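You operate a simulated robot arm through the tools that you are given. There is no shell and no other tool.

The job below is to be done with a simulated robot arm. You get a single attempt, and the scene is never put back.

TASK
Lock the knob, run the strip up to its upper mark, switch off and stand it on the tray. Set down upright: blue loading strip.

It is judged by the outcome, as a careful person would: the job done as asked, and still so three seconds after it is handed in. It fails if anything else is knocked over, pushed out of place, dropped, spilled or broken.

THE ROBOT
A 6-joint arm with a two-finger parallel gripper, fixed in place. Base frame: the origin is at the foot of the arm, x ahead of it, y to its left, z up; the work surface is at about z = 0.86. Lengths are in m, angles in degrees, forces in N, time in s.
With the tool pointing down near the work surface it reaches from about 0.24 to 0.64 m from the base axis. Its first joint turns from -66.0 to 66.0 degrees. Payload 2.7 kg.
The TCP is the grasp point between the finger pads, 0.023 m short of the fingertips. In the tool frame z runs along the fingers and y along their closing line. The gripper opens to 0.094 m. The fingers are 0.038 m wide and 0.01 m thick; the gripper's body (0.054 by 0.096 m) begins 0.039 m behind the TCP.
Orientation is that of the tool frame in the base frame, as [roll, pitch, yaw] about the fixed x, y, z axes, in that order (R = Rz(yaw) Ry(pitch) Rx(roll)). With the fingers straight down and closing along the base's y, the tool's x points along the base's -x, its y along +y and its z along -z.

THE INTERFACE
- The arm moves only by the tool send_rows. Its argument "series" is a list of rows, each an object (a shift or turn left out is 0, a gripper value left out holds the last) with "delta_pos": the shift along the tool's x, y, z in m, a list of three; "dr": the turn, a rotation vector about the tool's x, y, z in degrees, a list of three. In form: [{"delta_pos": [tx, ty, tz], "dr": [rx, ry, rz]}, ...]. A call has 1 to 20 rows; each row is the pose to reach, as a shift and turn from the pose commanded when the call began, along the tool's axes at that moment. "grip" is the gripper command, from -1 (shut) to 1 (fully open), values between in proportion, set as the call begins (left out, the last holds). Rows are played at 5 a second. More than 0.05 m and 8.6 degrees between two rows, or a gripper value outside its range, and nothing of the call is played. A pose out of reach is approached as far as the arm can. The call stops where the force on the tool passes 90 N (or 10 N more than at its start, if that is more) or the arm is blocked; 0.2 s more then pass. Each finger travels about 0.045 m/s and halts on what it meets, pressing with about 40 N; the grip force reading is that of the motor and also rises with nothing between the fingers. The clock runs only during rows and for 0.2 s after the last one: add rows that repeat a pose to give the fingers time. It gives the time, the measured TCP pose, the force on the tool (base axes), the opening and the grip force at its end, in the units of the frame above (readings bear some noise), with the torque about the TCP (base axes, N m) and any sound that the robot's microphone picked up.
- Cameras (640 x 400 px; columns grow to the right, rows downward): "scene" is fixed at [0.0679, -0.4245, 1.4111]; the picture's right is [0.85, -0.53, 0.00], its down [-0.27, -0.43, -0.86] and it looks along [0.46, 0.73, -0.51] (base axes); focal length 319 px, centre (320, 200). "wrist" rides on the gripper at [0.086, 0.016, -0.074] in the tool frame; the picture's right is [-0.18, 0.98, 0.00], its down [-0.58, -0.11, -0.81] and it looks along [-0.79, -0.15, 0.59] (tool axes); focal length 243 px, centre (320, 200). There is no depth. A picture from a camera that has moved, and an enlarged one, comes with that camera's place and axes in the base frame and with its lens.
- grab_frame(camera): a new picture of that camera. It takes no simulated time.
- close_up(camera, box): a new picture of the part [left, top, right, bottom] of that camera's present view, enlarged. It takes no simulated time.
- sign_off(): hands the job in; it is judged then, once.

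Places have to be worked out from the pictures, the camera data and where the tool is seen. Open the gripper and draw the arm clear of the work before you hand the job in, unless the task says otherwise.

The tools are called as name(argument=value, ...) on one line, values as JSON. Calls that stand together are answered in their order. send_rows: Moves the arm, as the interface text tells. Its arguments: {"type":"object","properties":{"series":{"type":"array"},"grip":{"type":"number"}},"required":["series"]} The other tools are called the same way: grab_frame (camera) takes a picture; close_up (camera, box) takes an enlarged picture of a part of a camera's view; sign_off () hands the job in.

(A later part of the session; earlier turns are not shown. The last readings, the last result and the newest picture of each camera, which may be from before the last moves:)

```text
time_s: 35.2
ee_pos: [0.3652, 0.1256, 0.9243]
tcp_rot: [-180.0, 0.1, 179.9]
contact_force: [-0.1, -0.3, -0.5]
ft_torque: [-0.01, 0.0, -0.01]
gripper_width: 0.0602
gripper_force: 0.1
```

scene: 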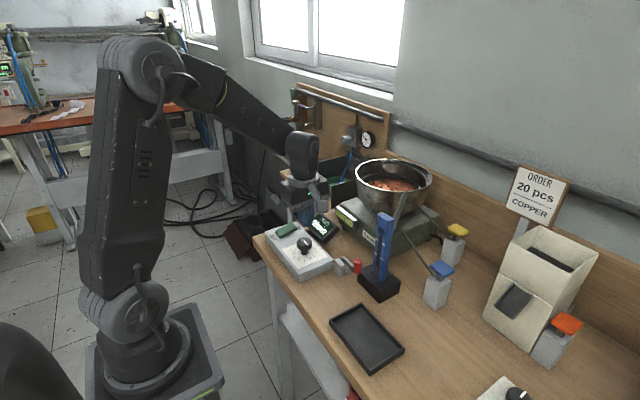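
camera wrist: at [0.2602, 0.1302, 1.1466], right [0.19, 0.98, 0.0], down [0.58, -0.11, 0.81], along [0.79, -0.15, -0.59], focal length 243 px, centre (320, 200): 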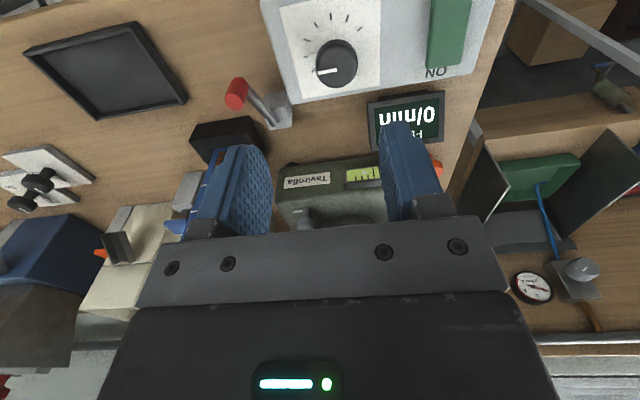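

No contact. Closing gently on the dial cap.

send_rows(series=[{"delta_pos": [0, 0, 0]}, {"delta_pos": [0, 0, 0]}, {"delta_pos": [0, 0, 0]}, {"delta_pos": [0, 0, 0]}], grip=-0.4)

close_up(camera="wrist", box=[200, 50, 440, 240])

```text
time_s: 36.2
ee_pos: [0.3665, 0.1252, 0.9249]
tcp_rot: [-180.0, -0.1, 180.0]
contact_force: [1.6, -4.5, -1.2]
ft_torque: [-0.07, -0.1, 0.04]
gripper_width: 0.0376
gripper_force: 44.9
```

```text
2.11 times, centred on (320, 145) of wrist
camera zoom: at [0.2797, 0.1417, 0.9994], right [0.19, 0.98, 0.0], down [0.58, -0.11, 0.81], along [0.79, -0.15, -0.59], focal length 511 px, centre (320, 316)
```

zoom: 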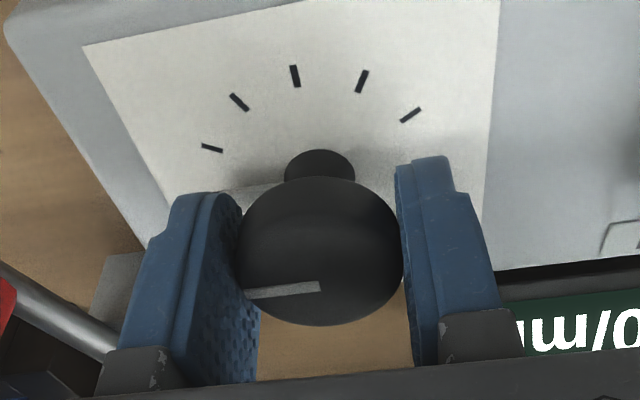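

Gripped at 37.6 mm, close to centred. A very small test twist of 3° to feel for resistance.

send_rows(series=[{"delta_pos": [0, 0, 0], "dr": [0, 0, 1.5]}, {"delta_pos": [0, 0, 0], "dr": [0, 0, 3]}, {"delta_pos": [0, 0, 0], "dr": [0, 0, 3]}])

close_up(camera="wrist", box=[200, 50, 440, 240])

```text
time_s: 37.0
ee_pos: [0.3654, 0.1243, 0.9249]
tcp_rot: [179.9, 0.0, 176.9]
contact_force: [5.4, -7.7, -2.8]
ft_torque: [-0.35, -0.22, 0.61]
gripper_width: 0.0375
gripper_force: 45.2
```

```text
2.11 times, centred on (320, 145) of wrist
camera zoom: at [0.2806, 0.1462, 0.9993], right [0.24, 0.97, 0.0], down [0.57, -0.14, 0.81], along [0.78, -0.19, -0.59], focal length 511 px, centre (320, 316)
```

zoom: 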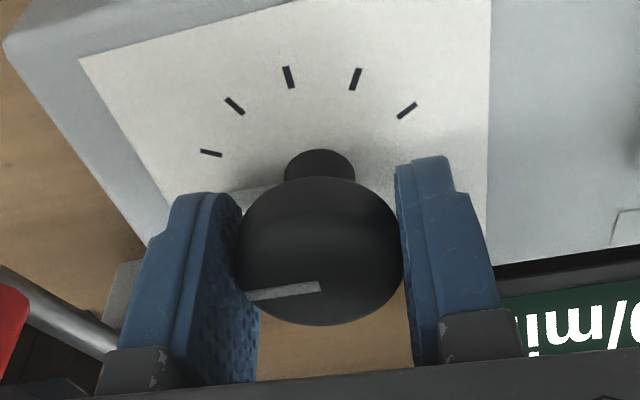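

Torque rose to 0.6 N·m and the cap mark seems to lag the gripper. Going to 6° to discriminate between friction and a locked dial.

send_rows(series=[{"delta_pos": [0, 0, 0], "dr": [0, 0, 1.5]}, {"delta_pos": [0, 0, 0], "dr": [0, 0, 3]}, {"delta_pos": [0, 0, 0], "dr": [0, 0, 3]}])

close_up(camera="wrist", box=[200, 50, 440, 240])

```text
time_s: 37.8
ee_pos: [0.3633, 0.1248, 0.926]
tcp_rot: [-180.0, 0.0, 173.9]
contact_force: [3.2, -7.9, -4.5]
ft_torque: [-0.26, -0.06, 0.48]
gripper_width: 0.0373
gripper_force: 44.9
```

```text
2.11 times, centred on (320, 145) of wrist
camera zoom: at [0.2814, 0.1507, 0.9994], right [0.29, 0.96, 0.0], down [0.57, -0.17, 0.81], along [0.77, -0.23, -0.59], focal length 511 px, centre (320, 316)
```

zoom: 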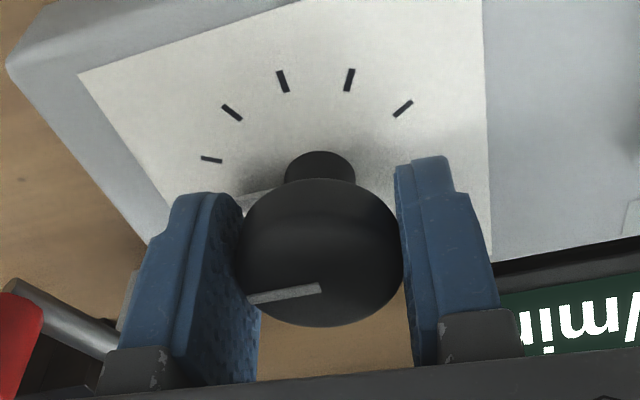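

The cap mark stayed fixed relative to the plate while the gripper slipped 6° around it (torque plateau ~0.5 N·m): the dial is held fast. I'll release and confirm the pointer hasn't moved.

send_rows(series=[{"delta_pos": [0, 0, 0]}, {"delta_pos": [0, 0, 0]}, {"delta_pos": [0, 0, 0]}, {"delta_pos": [0, 0, 0]}], grip=0.28)

send_rows(series=[{"delta_pos": [0, 0, -0.03], "dr": [0, 0, -2]}, {"delta_pos": [0, 0, -0.07], "dr": [0, 0, -4]}, {"delta_pos": [0.02, 0, -0.11], "dr": [0, 0, -6]}, {"delta_pos": [0.04, 0, -0.15], "dr": [0, 0, -6]}, {"delta_pos": [0.05, 0, -0.18], "dr": [0, 0, -6]}, {"delta_pos": [0.05, 0, -0.18], "dr": [0, 0, -6]}])

grab_frame(camera="wrist")

close_up(camera="scene", box=[262, 210, 382, 300])

```text
time_s: 38.8
ee_pos: [0.3648, 0.125, 0.9258]
tcp_rot: [-179.9, -0.1, 173.9]
contact_force: [0.8, -0.1, 0.0]
ft_torque: [-0.02, 0.01, 0.03]
gripper_width: 0.0599
gripper_force: 0.1
```

```text
time_s: 40.2
ee_pos: [0.316, 0.1309, 1.1068]
tcp_rot: [-180.0, -0.1, 180.0]
contact_force: [-1.2, -0.1, 0.7]
ft_torque: [0.05, -0.02, -0.02]
gripper_width: 0.0603
gripper_force: 0.0
```

```text
taken
camera wrist: at [0.2297, 0.1473, 1.1806], right [0.19, 0.98, 0.0], down [0.58, -0.11, 0.81], along [0.79, -0.15, -0.59], focal length 243 px, centre (320, 200)
```

wrist: 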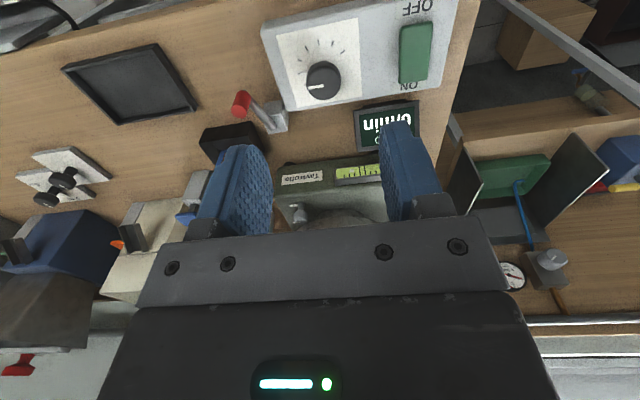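

```text
4.44 times, centred on (322, 255) of scene
camera zoom: at [0.0679, -0.4245, 1.4111], right [0.85, -0.53, 0.0], down [-0.27, -0.43, -0.86], along [0.46, 0.73, -0.51], focal length 1416 px, centre (311, -44)
```

zoom: 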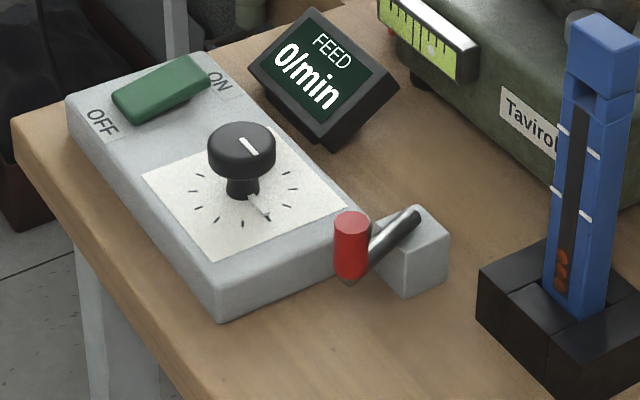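

The dial pointer is unchanged on its middle tick, and the dial is held fast with the lever swung over – so the knob is locked. Next: the rocker (about x 0.335–0.395, y 0.223; ON end at +x). I'll close the fingers, turn to yaw −90 and hover over the ON end.

send_rows(series=[{"delta_pos": [-0.006, 0.008, 0.0], "dr": [0, 0, -8.2]}, {"delta_pos": [-0.012, 0.016, 0.0], "dr": [0, 0, -16.4]}, {"delta_pos": [-0.018, 0.024, 0.01], "dr": [0, 0, -24.6]}, {"delta_pos": [-0.024, 0.032, 0.02], "dr": [0, 0, -32.8]}, {"delta_pos": [-0.03, 0.04, 0.03], "dr": [0, 0, -41]}, {"delta_pos": [-0.037, 0.048, 0.04], "dr": [0, 0, -49.2]}, {"delta_pos": [-0.044, 0.056, 0.05], "dr": [0, 0, -57.4]}, {"delta_pos": [-0.05, 0.066, 0.07], "dr": [0, 0, -65.6]}, {"delta_pos": [-0.057, 0.076, 0.09], "dr": [0, 0, -73.8]}, {"delta_pos": [-0.064, 0.086, 0.11], "dr": [0, 0, -82]}, {"delta_pos": [-0.069, 0.091, 0.127], "dr": [0, 0, -90]}, {"delta_pos": [-0.069, 0.091, 0.127], "dr": [0, 0, -90]}], grip=-1)

close_up(camera="scene", box=[240, 170, 360, 270])

grab_frame(camera="wrist")

```text
time_s: 42.8
ee_pos: [0.385, 0.2216, 0.9779]
tcp_rot: [-179.9, 0.0, -90.1]
contact_force: [0.2, 0.2, -0.2]
ft_torque: [-0.03, 0.0, -0.03]
gripper_width: 0.0
gripper_force: 40.2
```

```text
4.00 times, centred on (300, 220) of scene
camera zoom: at [0.0679, -0.4245, 1.4111], right [0.85, -0.53, 0.0], down [-0.27, -0.43, -0.86], along [0.46, 0.73, -0.51], focal length 1275 px, centre (400, 120)
```

zoom: 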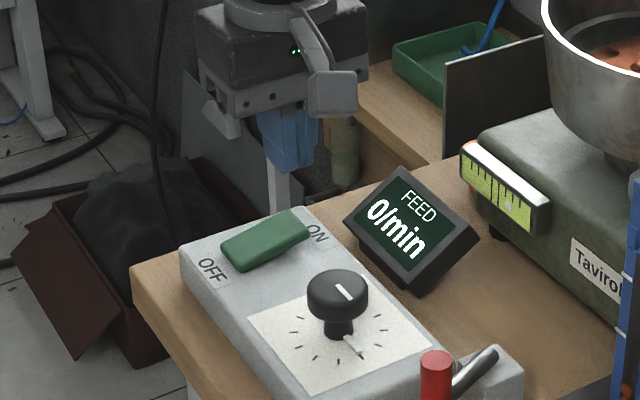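

```text
taken
camera wrist: at [0.3686, 0.1358, 1.0524], right [-0.98, 0.18, 0.0], down [0.11, 0.58, 0.81], along [0.15, 0.79, -0.59], focal length 243 px, centre (320, 200)
```

wrist: 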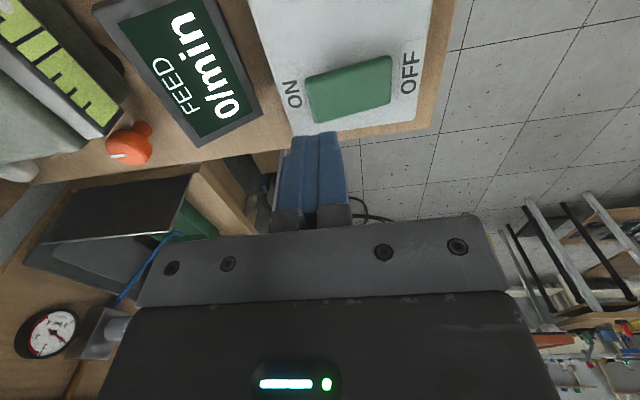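

Tip is over the ON end (x≈0.388, y≈0.224). Descending to just above it, then pressing in small steps.

send_rows(series=[{"delta_pos": [0, 0, 0.025]}, {"delta_pos": [0, 0, 0.043]}, {"delta_pos": [0, 0, 0.048]}, {"delta_pos": [0, 0, 0.048]}])

close_up(camera="scene", box=[240, 170, 360, 270])

```text
time_s: 43.8
ee_pos: [0.3844, 0.222, 0.9311]
tcp_rot: [-179.9, 0.0, -90.1]
contact_force: [0.4, 0.6, -0.1]
ft_torque: [-0.01, 0.05, 0.01]
gripper_width: 0.0
gripper_force: 39.9
```

```text
4.00 times, centred on (300, 220) of scene
camera zoom: at [0.0679, -0.4245, 1.4111], right [0.85, -0.53, 0.0], down [-0.27, -0.43, -0.86], along [0.46, 0.73, -0.51], focal length 1275 px, centre (400, 120)
```

zoom: 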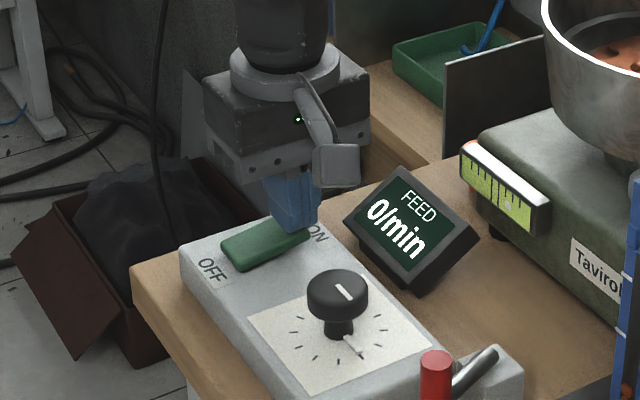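

The tip is just above the rocker's ON end. Pressing 2 mm at a time.

send_rows(series=[{"delta_pos": [0, 0, 0.003]}, {"delta_pos": [0, 0, 0.005]}, {"delta_pos": [0, 0, 0.005]}])

```text
time_s: 44.6
ee_pos: [0.384, 0.2209, 0.9259]
tcp_rot: [-180.0, 0.0, -90.0]
contact_force: [-0.3, -0.1, 0.0]
ft_torque: [-0.01, -0.02, 0.03]
gripper_width: 0.0
gripper_force: 40.4
```

No contact yet at tip z≈0.903. A few mm further.

send_rows(series=[{"delta_pos": [0, 0, 0.002]}, {"delta_pos": [0, 0, 0.004]}])

```text
time_s: 45.2
ee_pos: [0.385, 0.2214, 0.9251]
tcp_rot: [-179.8, 0.2, -90.0]
contact_force: [-14.1, -8.7, 43.2]
ft_torque: [-0.16, 0.72, 0.14]
gripper_width: 0.0001
gripper_force: 40.3
```

43 N contact at the rocker. Checking whether it toggled.

close_up(camera="scene", box=[240, 170, 360, 270])

close_up(camera="wrist", box=[220, 30, 440, 210])

```text
4.00 times, centred on (300, 220) of scene
camera zoom: at [0.067, -0.425, 1.411], right [0.85, -0.53, 0.0], down [-0.27, -0.43, -0.86], along [0.46, 0.73, -0.51], focal length 1275 px, centre (400, 120)
```

zoom: 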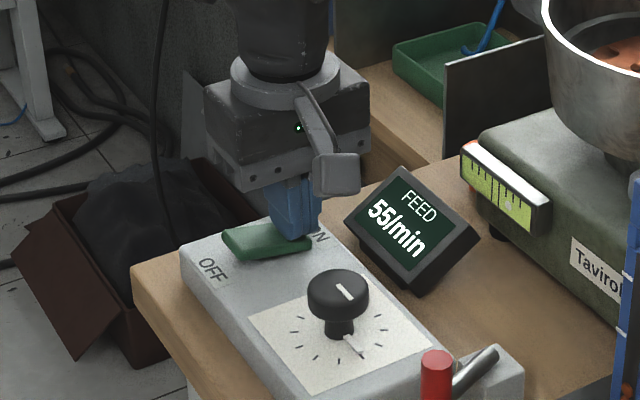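

```text
2.22 times, centred on (330, 120) of wrist
camera zoom: at [0.3686, 0.1351, 0.9988], right [-0.98, 0.18, 0.0], down [0.11, 0.58, 0.81], along [0.15, 0.79, -0.59], focal length 539 px, centre (298, 378)
```

zoom: 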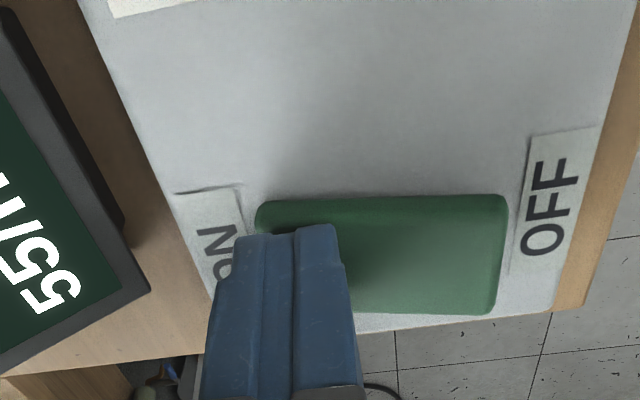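

It's ON: FEED shows 55/min (about one piece per 1.1 s). I'll lift, shift over the OFF end ready to press, and watch the strip fill.

send_rows(series=[{"delta_pos": [0, 0, -0.015]}, {"delta_pos": [0, 0.015, -0.025]}, {"delta_pos": [0, 0.04, -0.02]}, {"delta_pos": [0, 0.04, -0.013]}])

close_up(camera="scene", box=[325, 190, 425, 305])

close_up(camera="scene", box=[240, 170, 360, 270])

```text
time_s: 46.2
ee_pos: [0.3459, 0.2206, 0.9345]
tcp_rot: [-180.0, 0.0, -90.1]
contact_force: [0.0, 0.1, -0.6]
ft_torque: [0.02, -0.01, -0.01]
gripper_width: 0.0001
gripper_force: 40.3
```

```text
3.48 times, centred on (375, 248) of scene
camera zoom: at [0.0679, -0.4245, 1.4111], right [0.85, -0.53, 0.0], down [-0.27, -0.43, -0.86], along [0.46, 0.73, -0.51], focal length 1108 px, centre (129, 35)
```

zoom: 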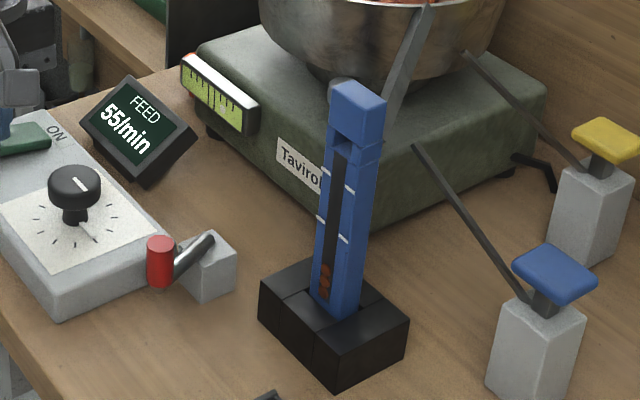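

```text
4.00 times, centred on (300, 220) of scene
camera zoom: at [0.0679, -0.4245, 1.4111], right [0.85, -0.53, 0.0], down [-0.27, -0.43, -0.86], along [0.46, 0.73, -0.51], focal length 1275 px, centre (400, 120)
```

zoom: 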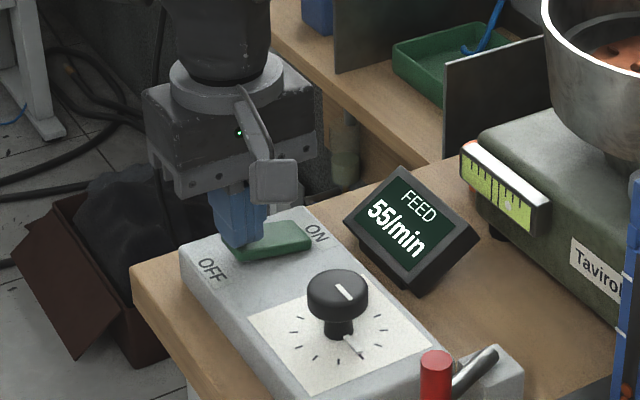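

Hovering over the OFF end, tip close above it. Checking the fill level up close.

close_up(camera="scene", box=[360, 205, 410, 285])

```text
5.00 times, centred on (385, 245) of scene
camera zoom: at [0.0679, -0.4245, 1.4111], right [0.85, -0.53, 0.0], down [-0.27, -0.43, -0.86], along [0.46, 0.73, -0.51], focal length 1593 px, centre (-5, -25)
```

zoom: 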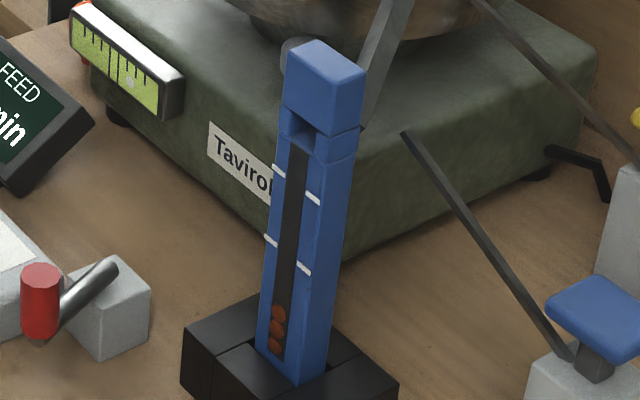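

Three pieces so far (feed just started). Holding for about 1.4 s and checking again.

send_rows(series=[{"delta_pos": [0, 0, 0]}, {"delta_pos": [0, 0, 0]}, {"delta_pos": [0, 0, 0]}, {"delta_pos": [0, 0, 0]}, {"delta_pos": [0, 0, 0]}, {"delta_pos": [0, 0, 0]}])

close_up(camera="scene", box=[345, 230, 425, 280])

```text
time_s: 47.6
ee_pos: [0.3445, 0.2226, 0.933]
tcp_rot: [180.0, 0.0, -90.1]
contact_force: [-0.2, -0.1, 0.0]
ft_torque: [-0.02, -0.02, -0.01]
gripper_width: 0.0
gripper_force: 40.0
```

```text
8.00 times, centred on (385, 255) of scene
camera zoom: at [0.0679, -0.4245, 1.4111], right [0.85, -0.53, 0.0], down [-0.27, -0.43, -0.86], along [0.46, 0.73, -0.51], focal length 2549 px, centre (-200, -240)
```

zoom: 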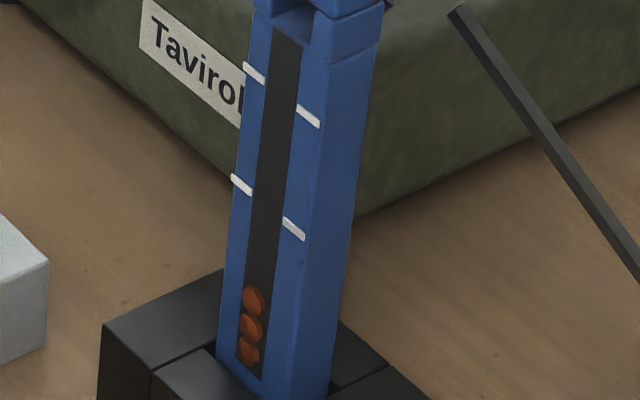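

Still three. Let me look at the chute/bowl exit for travelling pieces, then wait a little more.

close_up(camera="scene", box=[345, 150, 445, 240])

send_rows(series=[{"delta_pos": [0, 0, 0]}, {"delta_pos": [0, 0, 0]}, {"delta_pos": [0, 0, 0]}, {"delta_pos": [0, 0, 0]}, {"delta_pos": [0, 0, 0]}])

close_up(camera="scene", box=[345, 230, 425, 280])

close_up(camera="scene", box=[345, 150, 445, 240])

```text
4.44 times, centred on (395, 195) of scene
camera zoom: at [0.0679, -0.4245, 1.4111], right [0.85, -0.53, 0.0], down [-0.27, -0.43, -0.86], along [0.46, 0.73, -0.51], focal length 1416 px, centre (-13, 222)
```

zoom: 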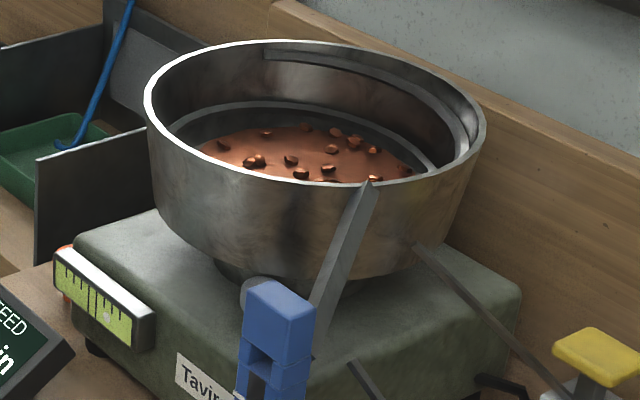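

```text
time_s: 48.8
ee_pos: [0.3441, 0.2204, 0.9345]
tcp_rot: [-180.0, 0.0, -90.0]
contact_force: [0.2, -0.4, -1.0]
ft_torque: [0.04, -0.01, 0.02]
gripper_width: 0.0
gripper_force: 39.9
```

```text
8.00 times, centred on (385, 255) of scene
camera zoom: at [0.0679, -0.4245, 1.4111], right [0.85, -0.53, 0.0], down [-0.27, -0.43, -0.86], along [0.46, 0.73, -0.51], focal length 2549 px, centre (-200, -240)
```

zoom: 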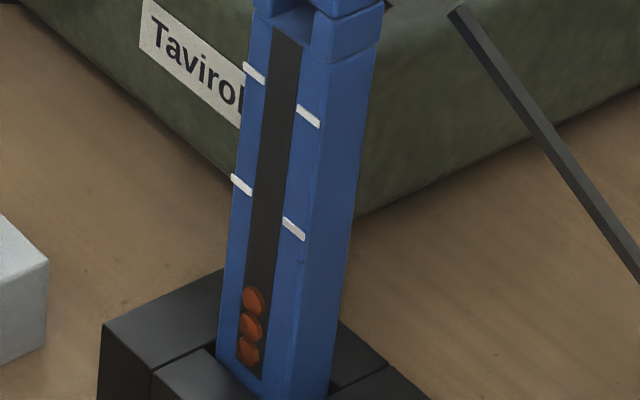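

```text
4.44 times, centred on (395, 195) of scene
camera zoom: at [0.0679, -0.4245, 1.4111], right [0.85, -0.53, 0.0], down [-0.27, -0.43, -0.86], along [0.46, 0.73, -0.51], focal length 1416 px, centre (-13, 222)
```

zoom: 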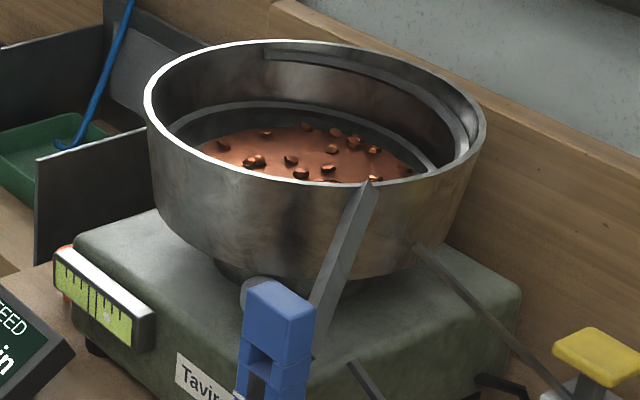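

No new piece yet 4 s in. There may be a travel delay, so I'll wait further in short chunks, checking each time.

send_rows(series=[{"delta_pos": [0, 0, 0]}, {"delta_pos": [0, 0, 0]}, {"delta_pos": [0, 0, 0]}, {"delta_pos": [0, 0, 0]}, {"delta_pos": [0, 0, 0]}, {"delta_pos": [0, 0, 0]}, {"delta_pos": [0, 0, 0]}])

close_up(camera="scene", box=[345, 230, 425, 280])

```text
time_s: 50.4
ee_pos: [0.3443, 0.2216, 0.9335]
tcp_rot: [180.0, 0.0, -90.1]
contact_force: [-0.2, 0.2, 0.5]
ft_torque: [0.0, -0.02, -0.01]
gripper_width: 0.0001
gripper_force: 39.8
```

```text
8.00 times, centred on (385, 255) of scene
camera zoom: at [0.0679, -0.4245, 1.4111], right [0.85, -0.53, 0.0], down [-0.27, -0.43, -0.86], along [0.46, 0.73, -0.51], focal length 2549 px, centre (-200, -240)
```

zoom: 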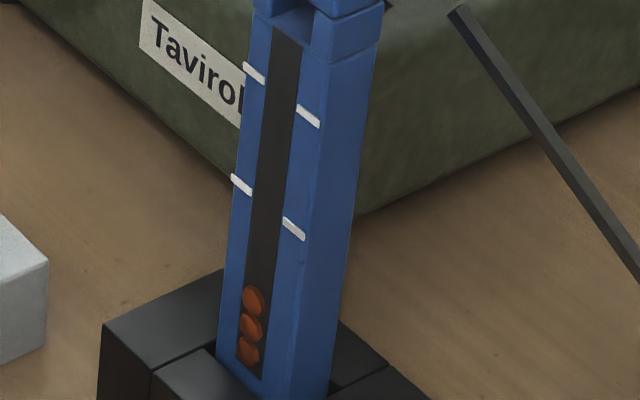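

Still three. One more wait of ~4 s to rule out travel delay.

send_rows(series=[{"delta_pos": [0, 0, 0]}, {"delta_pos": [0, 0, 0]}, {"delta_pos": [0, 0, 0]}, {"delta_pos": [0, 0, 0]}, {"delta_pos": [0, 0, 0]}, {"delta_pos": [0, 0, 0]}, {"delta_pos": [0, 0, 0]}, {"delta_pos": [0, 0, 0]}, {"delta_pos": [0, 0, 0]}, {"delta_pos": [0, 0, 0]}])

close_up(camera="scene", box=[345, 230, 425, 280])

close_up(camera="scene", box=[250, 190, 350, 260])

```text
time_s: 52.6
ee_pos: [0.3441, 0.2202, 0.9355]
tcp_rot: [180.0, 0.0, -90.1]
contact_force: [-0.3, 0.4, 1.5]
ft_torque: [0.01, 0.04, 0.0]
gripper_width: 0.0
gripper_force: 40.0
```

```text
8.00 times, centred on (385, 255) of scene
camera zoom: at [0.0679, -0.4245, 1.4111], right [0.85, -0.53, 0.0], down [-0.27, -0.43, -0.86], along [0.46, 0.73, -0.51], focal length 2549 px, centre (-200, -240)
```

zoom: 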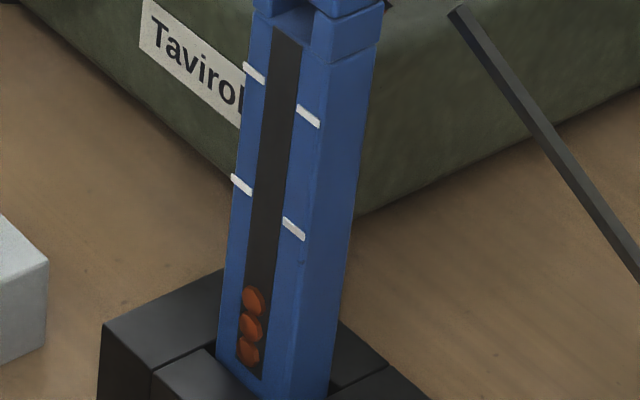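

```text
5.71 times, centred on (300, 225) of scene
camera zoom: at [0.0679, -0.4245, 1.4111], right [0.85, -0.53, 0.0], down [-0.27, -0.43, -0.86], along [0.46, 0.73, -0.51], focal length 1821 px, centre (434, 57)
```

zoom: 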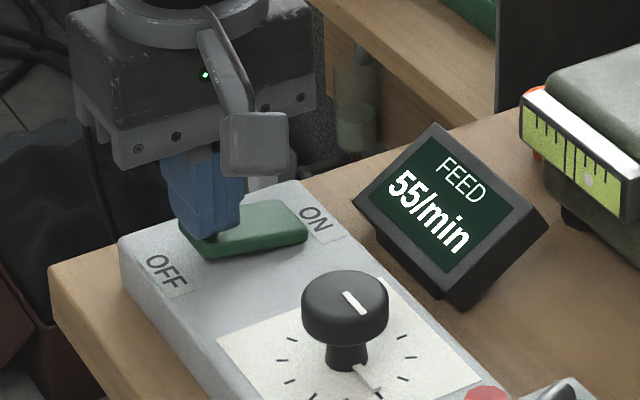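

The strip isn't filling, so something in the path is not enabled. Zooming into the bowl track, chute and key arms for clues.

close_up(camera="scene", box=[385, 165, 445, 205])

close_up(camera="scene", box=[370, 190, 440, 240])

close_up(camera="scene", box=[345, 150, 445, 200])

```text
10.00 times, centred on (415, 185) of scene
camera zoom: at [0.0679, -0.4245, 1.4111], right [0.85, -0.53, 0.0], down [-0.27, -0.43, -0.86], along [0.46, 0.73, -0.51], focal length 3187 px, centre (-630, 350)
```

zoom: 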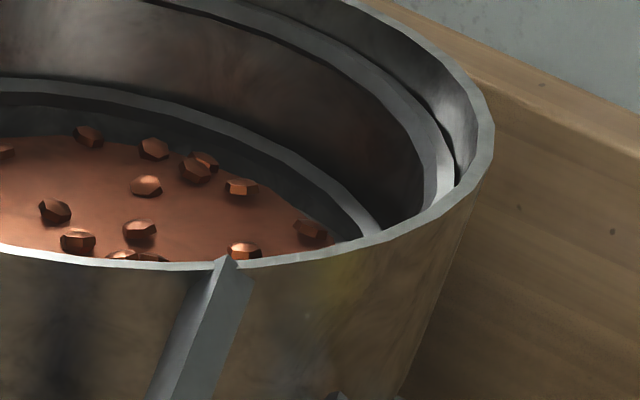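

```text
8.00 times, centred on (405, 215) of scene
camera zoom: at [0.0679, -0.4245, 1.4111], right [0.85, -0.53, 0.0], down [-0.27, -0.43, -0.86], along [0.46, 0.73, -0.51], focal length 2549 px, centre (-360, 80)
```

zoom: 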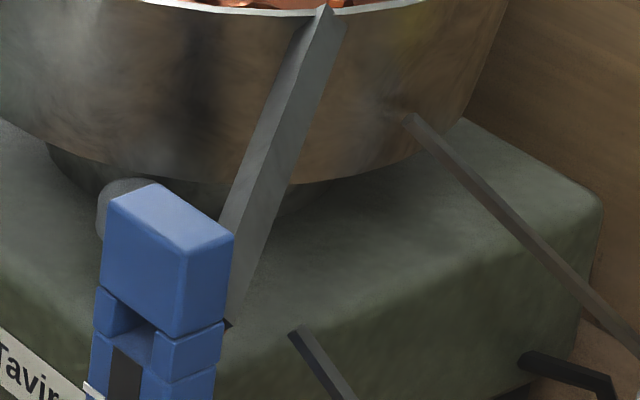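

```text
6.40 times, centred on (395, 175) of scene
camera zoom: at [0.0679, -0.4245, 1.4111], right [0.85, -0.53, 0.0], down [-0.27, -0.43, -0.86], along [0.46, 0.73, -0.51], focal length 2040 px, centre (-160, 360)
```

zoom: 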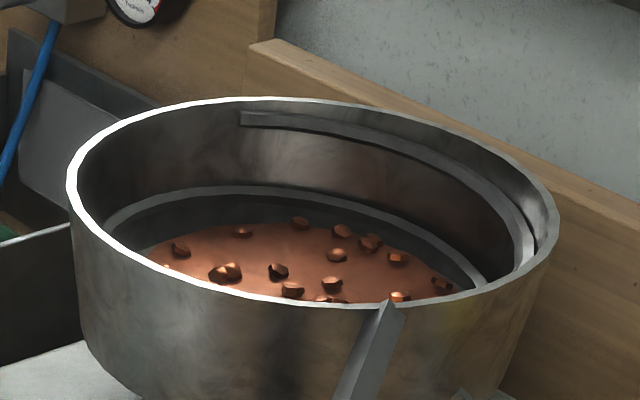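

No pieces on the track or chute. The blue key's arm sits at the chute's lower end by the strip head and is within reach (top ≈ [0.5425, −0.142, 0.958]), so it is the likely gate. I'll go above it at z≈1.13 with power left on, then check the strip again before pressing.

send_rows(series=[{"delta_pos": [0, 0, -0.045]}, {"delta_pos": [0, 0, -0.09]}, {"delta_pos": [0.02, -0.011, -0.13]}, {"delta_pos": [0.04, -0.022, -0.17]}, {"delta_pos": [0.065, -0.035, -0.196]}, {"delta_pos": [0.105, -0.057, -0.196]}, {"delta_pos": [0.145, -0.079, -0.196]}, {"delta_pos": [0.185, -0.101, -0.196]}, {"delta_pos": [0.225, -0.122, -0.196]}, {"delta_pos": [0.265, -0.144, -0.196]}, {"delta_pos": [0.305, -0.166, -0.196]}, {"delta_pos": [0.345, -0.188, -0.196]}, {"delta_pos": [0.364, -0.198, -0.196]}, {"delta_pos": [0.364, -0.198, -0.196]}])

grab_frame(camera="scene")

close_up(camera="scene", box=[345, 230, 425, 280])

grab_frame(camera="wrist")

```text
time_s: 55.6
ee_pos: [0.5417, -0.1416, 1.1308]
tcp_rot: [-180.0, 0.0, -89.9]
contact_force: [0.3, -0.1, -0.4]
ft_torque: [0.01, -0.02, -0.01]
gripper_width: 0.0
gripper_force: 39.6
```

```text
taken
```

scene: 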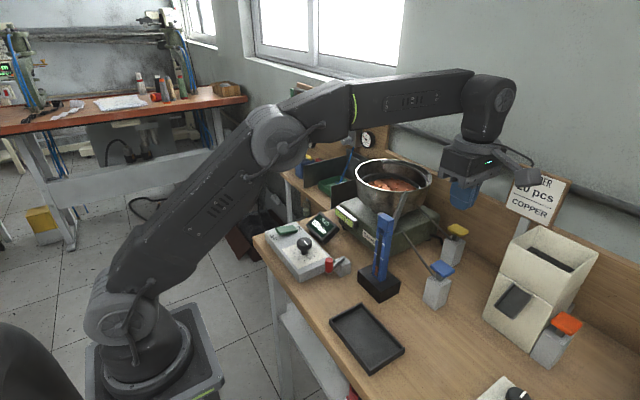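

```text
8.00 times, centred on (385, 255) of scene
camera zoom: at [0.0679, -0.4245, 1.4111], right [0.85, -0.53, 0.0], down [-0.27, -0.43, -0.86], along [0.46, 0.73, -0.51], focal length 2549 px, centre (-200, -240)
```

zoom: 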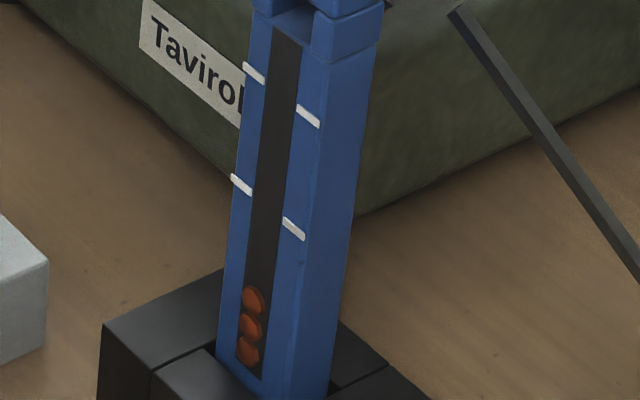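

```text
taken
camera wrist: at [0.5257, -0.2287, 1.2048], right [-0.98, 0.18, 0.0], down [0.11, 0.58, 0.81], along [0.15, 0.79, -0.59], focal length 243 px, centre (320, 200)
```

wrist: 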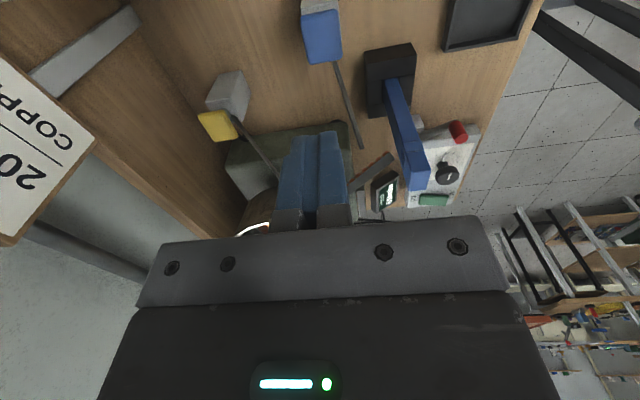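

Still three after 10 s. The key is right below the tip. I'll zoom on the arm end/chute/strip head from this side before pressing.

close_up(camera="wrist", box=[290, 0, 440, 200])

close_up(camera="wrist", box=[330, 90, 440, 200])

```text
2.00 times, centred on (365, 100) of wrist
camera zoom: at [0.5257, -0.2287, 1.2048], right [-0.98, 0.18, 0.0], down [0.11, 0.58, 0.81], along [0.15, 0.79, -0.59], focal length 485 px, centre (230, 400)
```

zoom: 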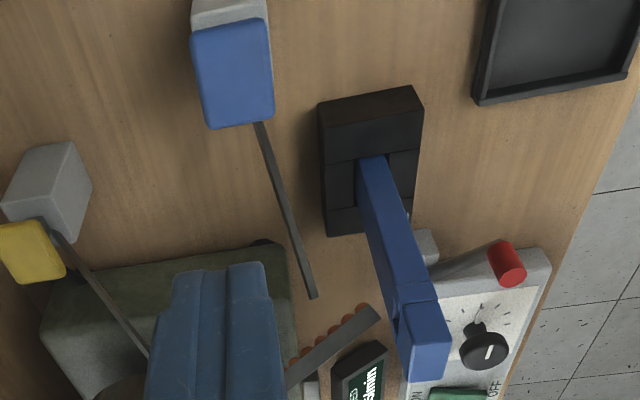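

```text
3.64 times, centred on (385, 145) of wrist
camera zoom: at [0.5257, -0.2287, 1.2048], right [-0.98, 0.18, 0.0], down [0.11, 0.58, 0.81], along [0.15, 0.79, -0.59], focal length 882 px, centre (84, 400)
```

zoom: 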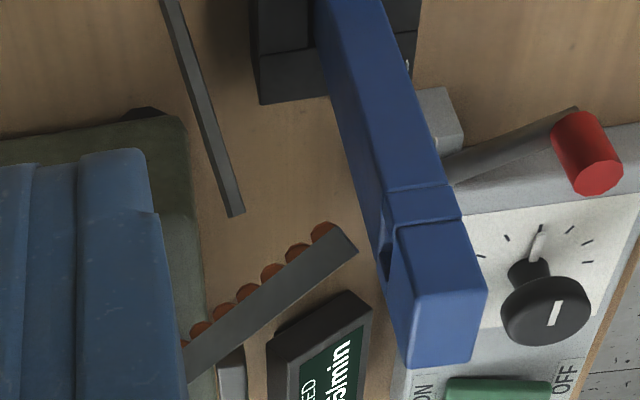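

Key finding: copper pieces have queued on the chute behind the gate – the feed is working and the gate holds them. Let me count the queue and the pieces needed to reach the upper mark before releasing any.

close_up(camera="wrist", box=[360, 145, 400, 195])

close_up(camera="scene", box=[350, 225, 414, 265])

close_up(camera="scene", box=[350, 245, 414, 285])

close_up(camera="scene", box=[380, 180, 440, 235])

```text
8.00 times, centred on (380, 170) of wrist
camera zoom: at [0.5257, -0.2287, 1.2048], right [-0.98, 0.18, 0.0], down [0.11, 0.58, 0.81], along [0.15, 0.79, -0.59], focal length 1941 px, centre (-160, 440)
```

zoom: 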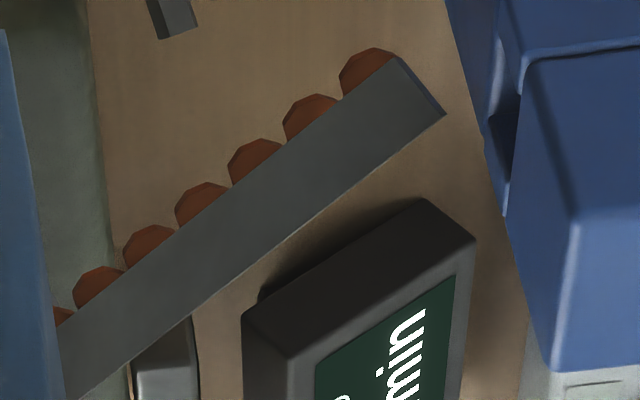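

```text
10.00 times, centred on (382, 245) of scene
camera zoom: at [0.0679, -0.4245, 1.4111], right [0.85, -0.53, 0.0], down [-0.27, -0.43, -0.86], along [0.46, 0.73, -0.51], focal length 3187 px, centre (-300, -250)
```

zoom: 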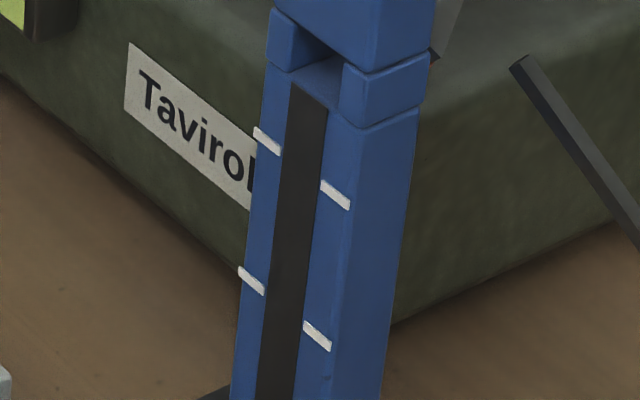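

```text
10.00 times, centred on (382, 265) of scene
camera zoom: at [0.0679, -0.4245, 1.4111], right [0.85, -0.53, 0.0], down [-0.27, -0.43, -0.86], along [0.46, 0.73, -0.51], focal length 3187 px, centre (-300, -450)
```

zoom: 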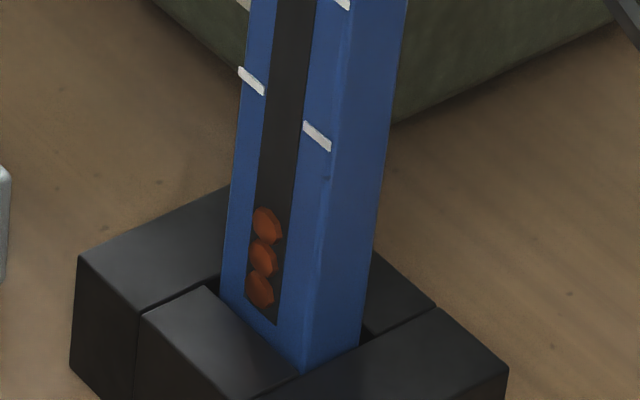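

```text
7.27 times, centred on (410, 208) of scene
camera zoom: at [0.0679, -0.4245, 1.4111], right [0.85, -0.53, 0.0], down [-0.27, -0.43, -0.86], along [0.46, 0.73, -0.51], focal length 2318 px, centre (-334, 146)
```

zoom: 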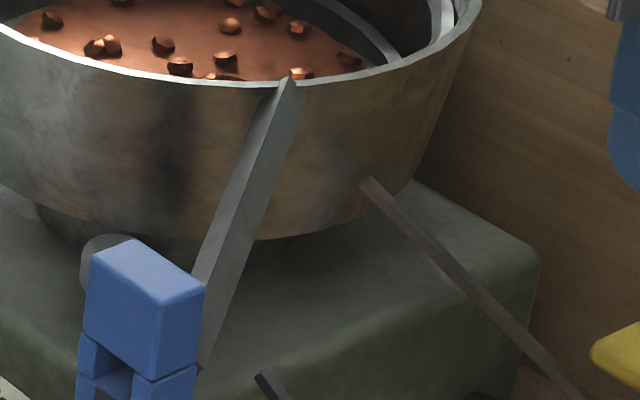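

Counting: piece pitch puts the lower mark at 6 pieces and the upper mark at 10, so 7 more are needed; at least 7–9 are queued on the chute. I'll descend to just above the blue key and then give it a very brief press to see how many pieces it lets through.

send_rows(series=[{"delta_pos": [0, 0, 0.045]}, {"delta_pos": [0, 0, 0.09]}, {"delta_pos": [0, 0, 0.13]}, {"delta_pos": [0, 0, 0.138]}])

close_up(camera="scene", box=[370, 200, 480, 310])

close_up(camera="wrist", box=[220, 30, 460, 230])

```text
time_s: 56.6
ee_pos: [0.5429, -0.1435, 0.9923]
tcp_rot: [180.0, 0.0, -90.1]
contact_force: [-0.1, -0.1, 0.8]
ft_torque: [-0.01, 0.03, -0.01]
gripper_width: 0.0001
gripper_force: 40.4
```

```text
3.64 times, centred on (425, 255) of scene
camera zoom: at [0.0679, -0.4245, 1.4111], right [0.85, -0.53, 0.0], down [-0.27, -0.43, -0.86], along [0.46, 0.73, -0.51], focal length 1159 px, centre (-62, 0)
```

zoom: 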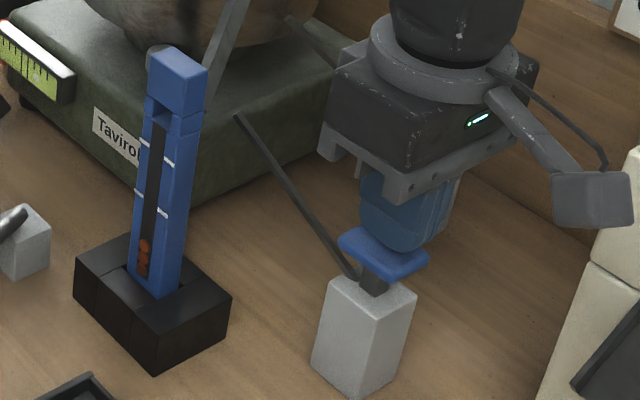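

```text
2.00 times, centred on (340, 130) of wrist
camera zoom: at [0.526, -0.229, 1.0666], right [-0.98, 0.19, 0.0], down [0.11, 0.58, 0.81], along [0.15, 0.79, -0.59], focal length 485 px, centre (280, 340)
```

zoom: 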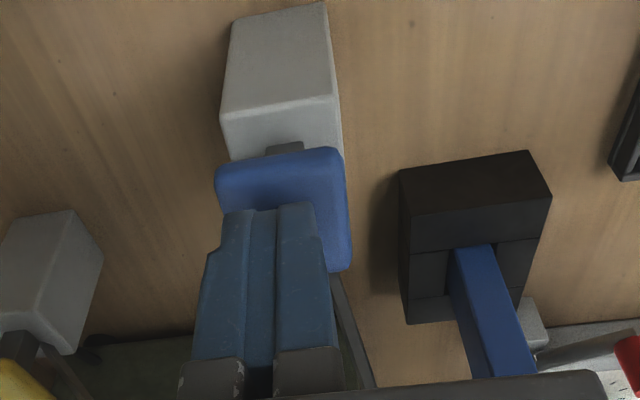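

Tip is right above the blue key. Brief press (about 6 mm past contact) and immediate lift.

send_rows(series=[{"delta_pos": [0, 0, 0.01]}, {"delta_pos": [0, 0, 0.016]}, {"delta_pos": [0, 0, 0.0]}])

close_up(camera="scene", box=[345, 230, 425, 280])

close_up(camera="scene", box=[370, 200, 480, 310])

```text
time_s: 57.4
ee_pos: [0.5415, -0.1423, 0.9914]
tcp_rot: [180.0, 0.0, -90.2]
contact_force: [0.6, 0.2, -0.4]
ft_torque: [0.0, -0.01, 0.01]
gripper_width: 0.0
gripper_force: 40.0
```

```text
8.00 times, centred on (385, 255) of scene
camera zoom: at [0.0679, -0.4245, 1.4111], right [0.85, -0.53, 0.0], down [-0.27, -0.43, -0.86], along [0.46, 0.73, -0.51], focal length 2549 px, centre (-200, -240)
```

zoom: 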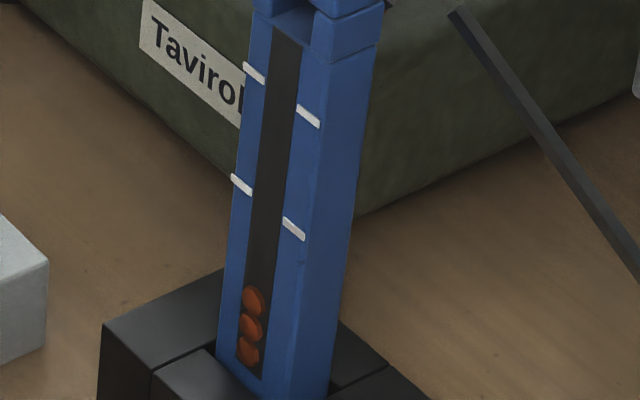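

```text
3.64 times, centred on (425, 255) of scene
camera zoom: at [0.0679, -0.4245, 1.4111], right [0.85, -0.53, 0.0], down [-0.27, -0.43, -0.86], along [0.46, 0.73, -0.51], focal length 1159 px, centre (-62, 0)
```

zoom: 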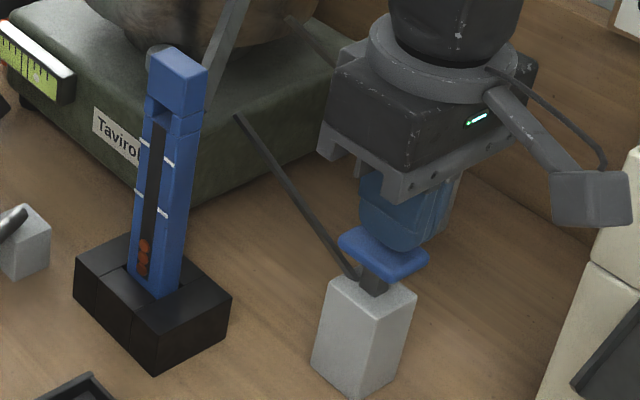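

No change. I'll press stepwise and hold to read the force and travel.

send_rows(series=[{"delta_pos": [0, 0, 0.01]}, {"delta_pos": [0, 0, 0.015]}])

```text
time_s: 58.0
ee_pos: [0.543, -0.1429, 0.9785]
tcp_rot: [-179.9, 0.0, -90.1]
contact_force: [1.6, 0.0, 3.6]
ft_torque: [0.04, -0.06, -0.03]
gripper_width: 0.0
gripper_force: 40.1
```

Light spring force (3.6 N) at z≈0.9785 – the key moves. Pressing further.

send_rows(series=[{"delta_pos": [0, 0, 0.004]}, {"delta_pos": [0, 0, 0.007]}])

close_up(camera="scene", box=[345, 200, 445, 290])

```text
time_s: 58.6
ee_pos: [0.5416, -0.1421, 0.9713]
tcp_rot: [-179.9, 0.0, -90.1]
contact_force: [0.1, 1.7, 5.0]
ft_torque: [0.06, -0.03, 0.02]
gripper_width: 0.0001
gripper_force: 40.2
heard: click
```

```text
4.44 times, centred on (395, 245) of scene
camera zoom: at [0.0679, -0.4244, 1.4111], right [0.85, -0.53, 0.0], down [-0.27, -0.43, -0.86], along [0.46, 0.73, -0.51], focal length 1416 px, centre (-13, 0)
```

zoom: 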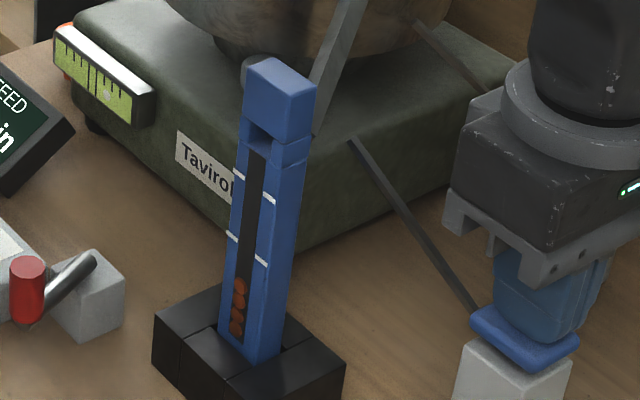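

A "click" was heard. Checking piece count.

close_up(camera="scene", box=[345, 230, 425, 280])

```text
8.00 times, centred on (385, 255) of scene
camera zoom: at [0.0679, -0.4244, 1.4111], right [0.85, -0.53, 0.0], down [-0.27, -0.43, -0.86], along [0.46, 0.73, -0.51], focal length 2549 px, centre (-200, -240)
```

zoom: 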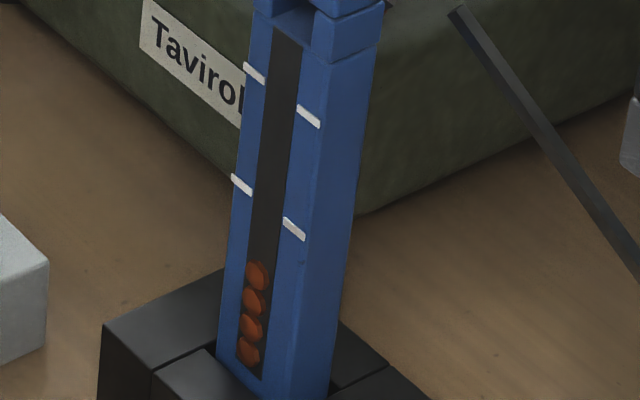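

Four pieces now. I'll hold the key for a short moment to see whether pieces keep coming while held.

send_rows(series=[{"delta_pos": [0, 0, 0]}])

close_up(camera="scene", box=[345, 230, 425, 280])

```text
time_s: 59.0
ee_pos: [0.5426, -0.142, 0.9711]
tcp_rot: [179.9, 0.0, -90.1]
contact_force: [1.4, 2.0, 4.8]
ft_torque: [0.11, -0.04, 0.01]
gripper_width: 0.0
gripper_force: 40.2
```

```text
8.00 times, centred on (385, 255) of scene
camera zoom: at [0.0679, -0.4244, 1.4111], right [0.85, -0.53, 0.0], down [-0.27, -0.43, -0.86], along [0.46, 0.73, -0.51], focal length 2549 px, centre (-200, -240)
```

zoom: 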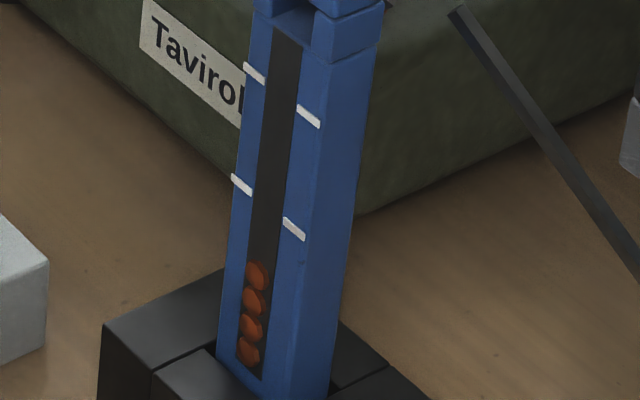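

Still four after 0.4 s. Holding another 0.8 s while watching.

send_rows(series=[{"delta_pos": [0, 0, 0]}, {"delta_pos": [0, 0, 0]}])

close_up(camera="scene", box=[345, 230, 425, 280])

```text
time_s: 59.6
ee_pos: [0.5428, -0.1422, 0.9714]
tcp_rot: [180.0, 0.1, -90.0]
contact_force: [2.2, 2.5, 4.7]
ft_torque: [0.08, -0.02, 0.0]
gripper_width: 0.0
gripper_force: 39.9
```

```text
8.00 times, centred on (385, 255) of scene
camera zoom: at [0.0679, -0.4244, 1.4111], right [0.85, -0.53, 0.0], down [-0.27, -0.43, -0.86], along [0.46, 0.73, -0.51], focal length 2549 px, centre (-200, -240)
```

zoom: 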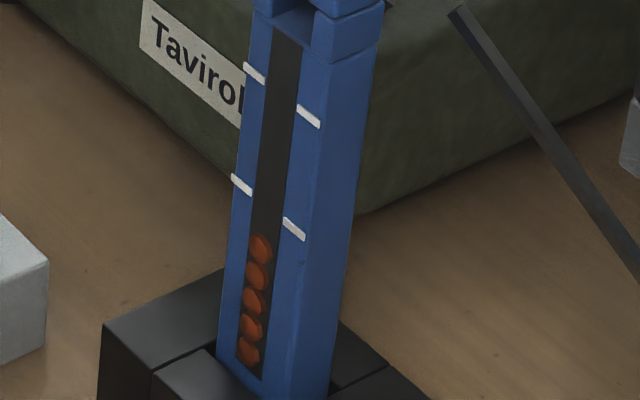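

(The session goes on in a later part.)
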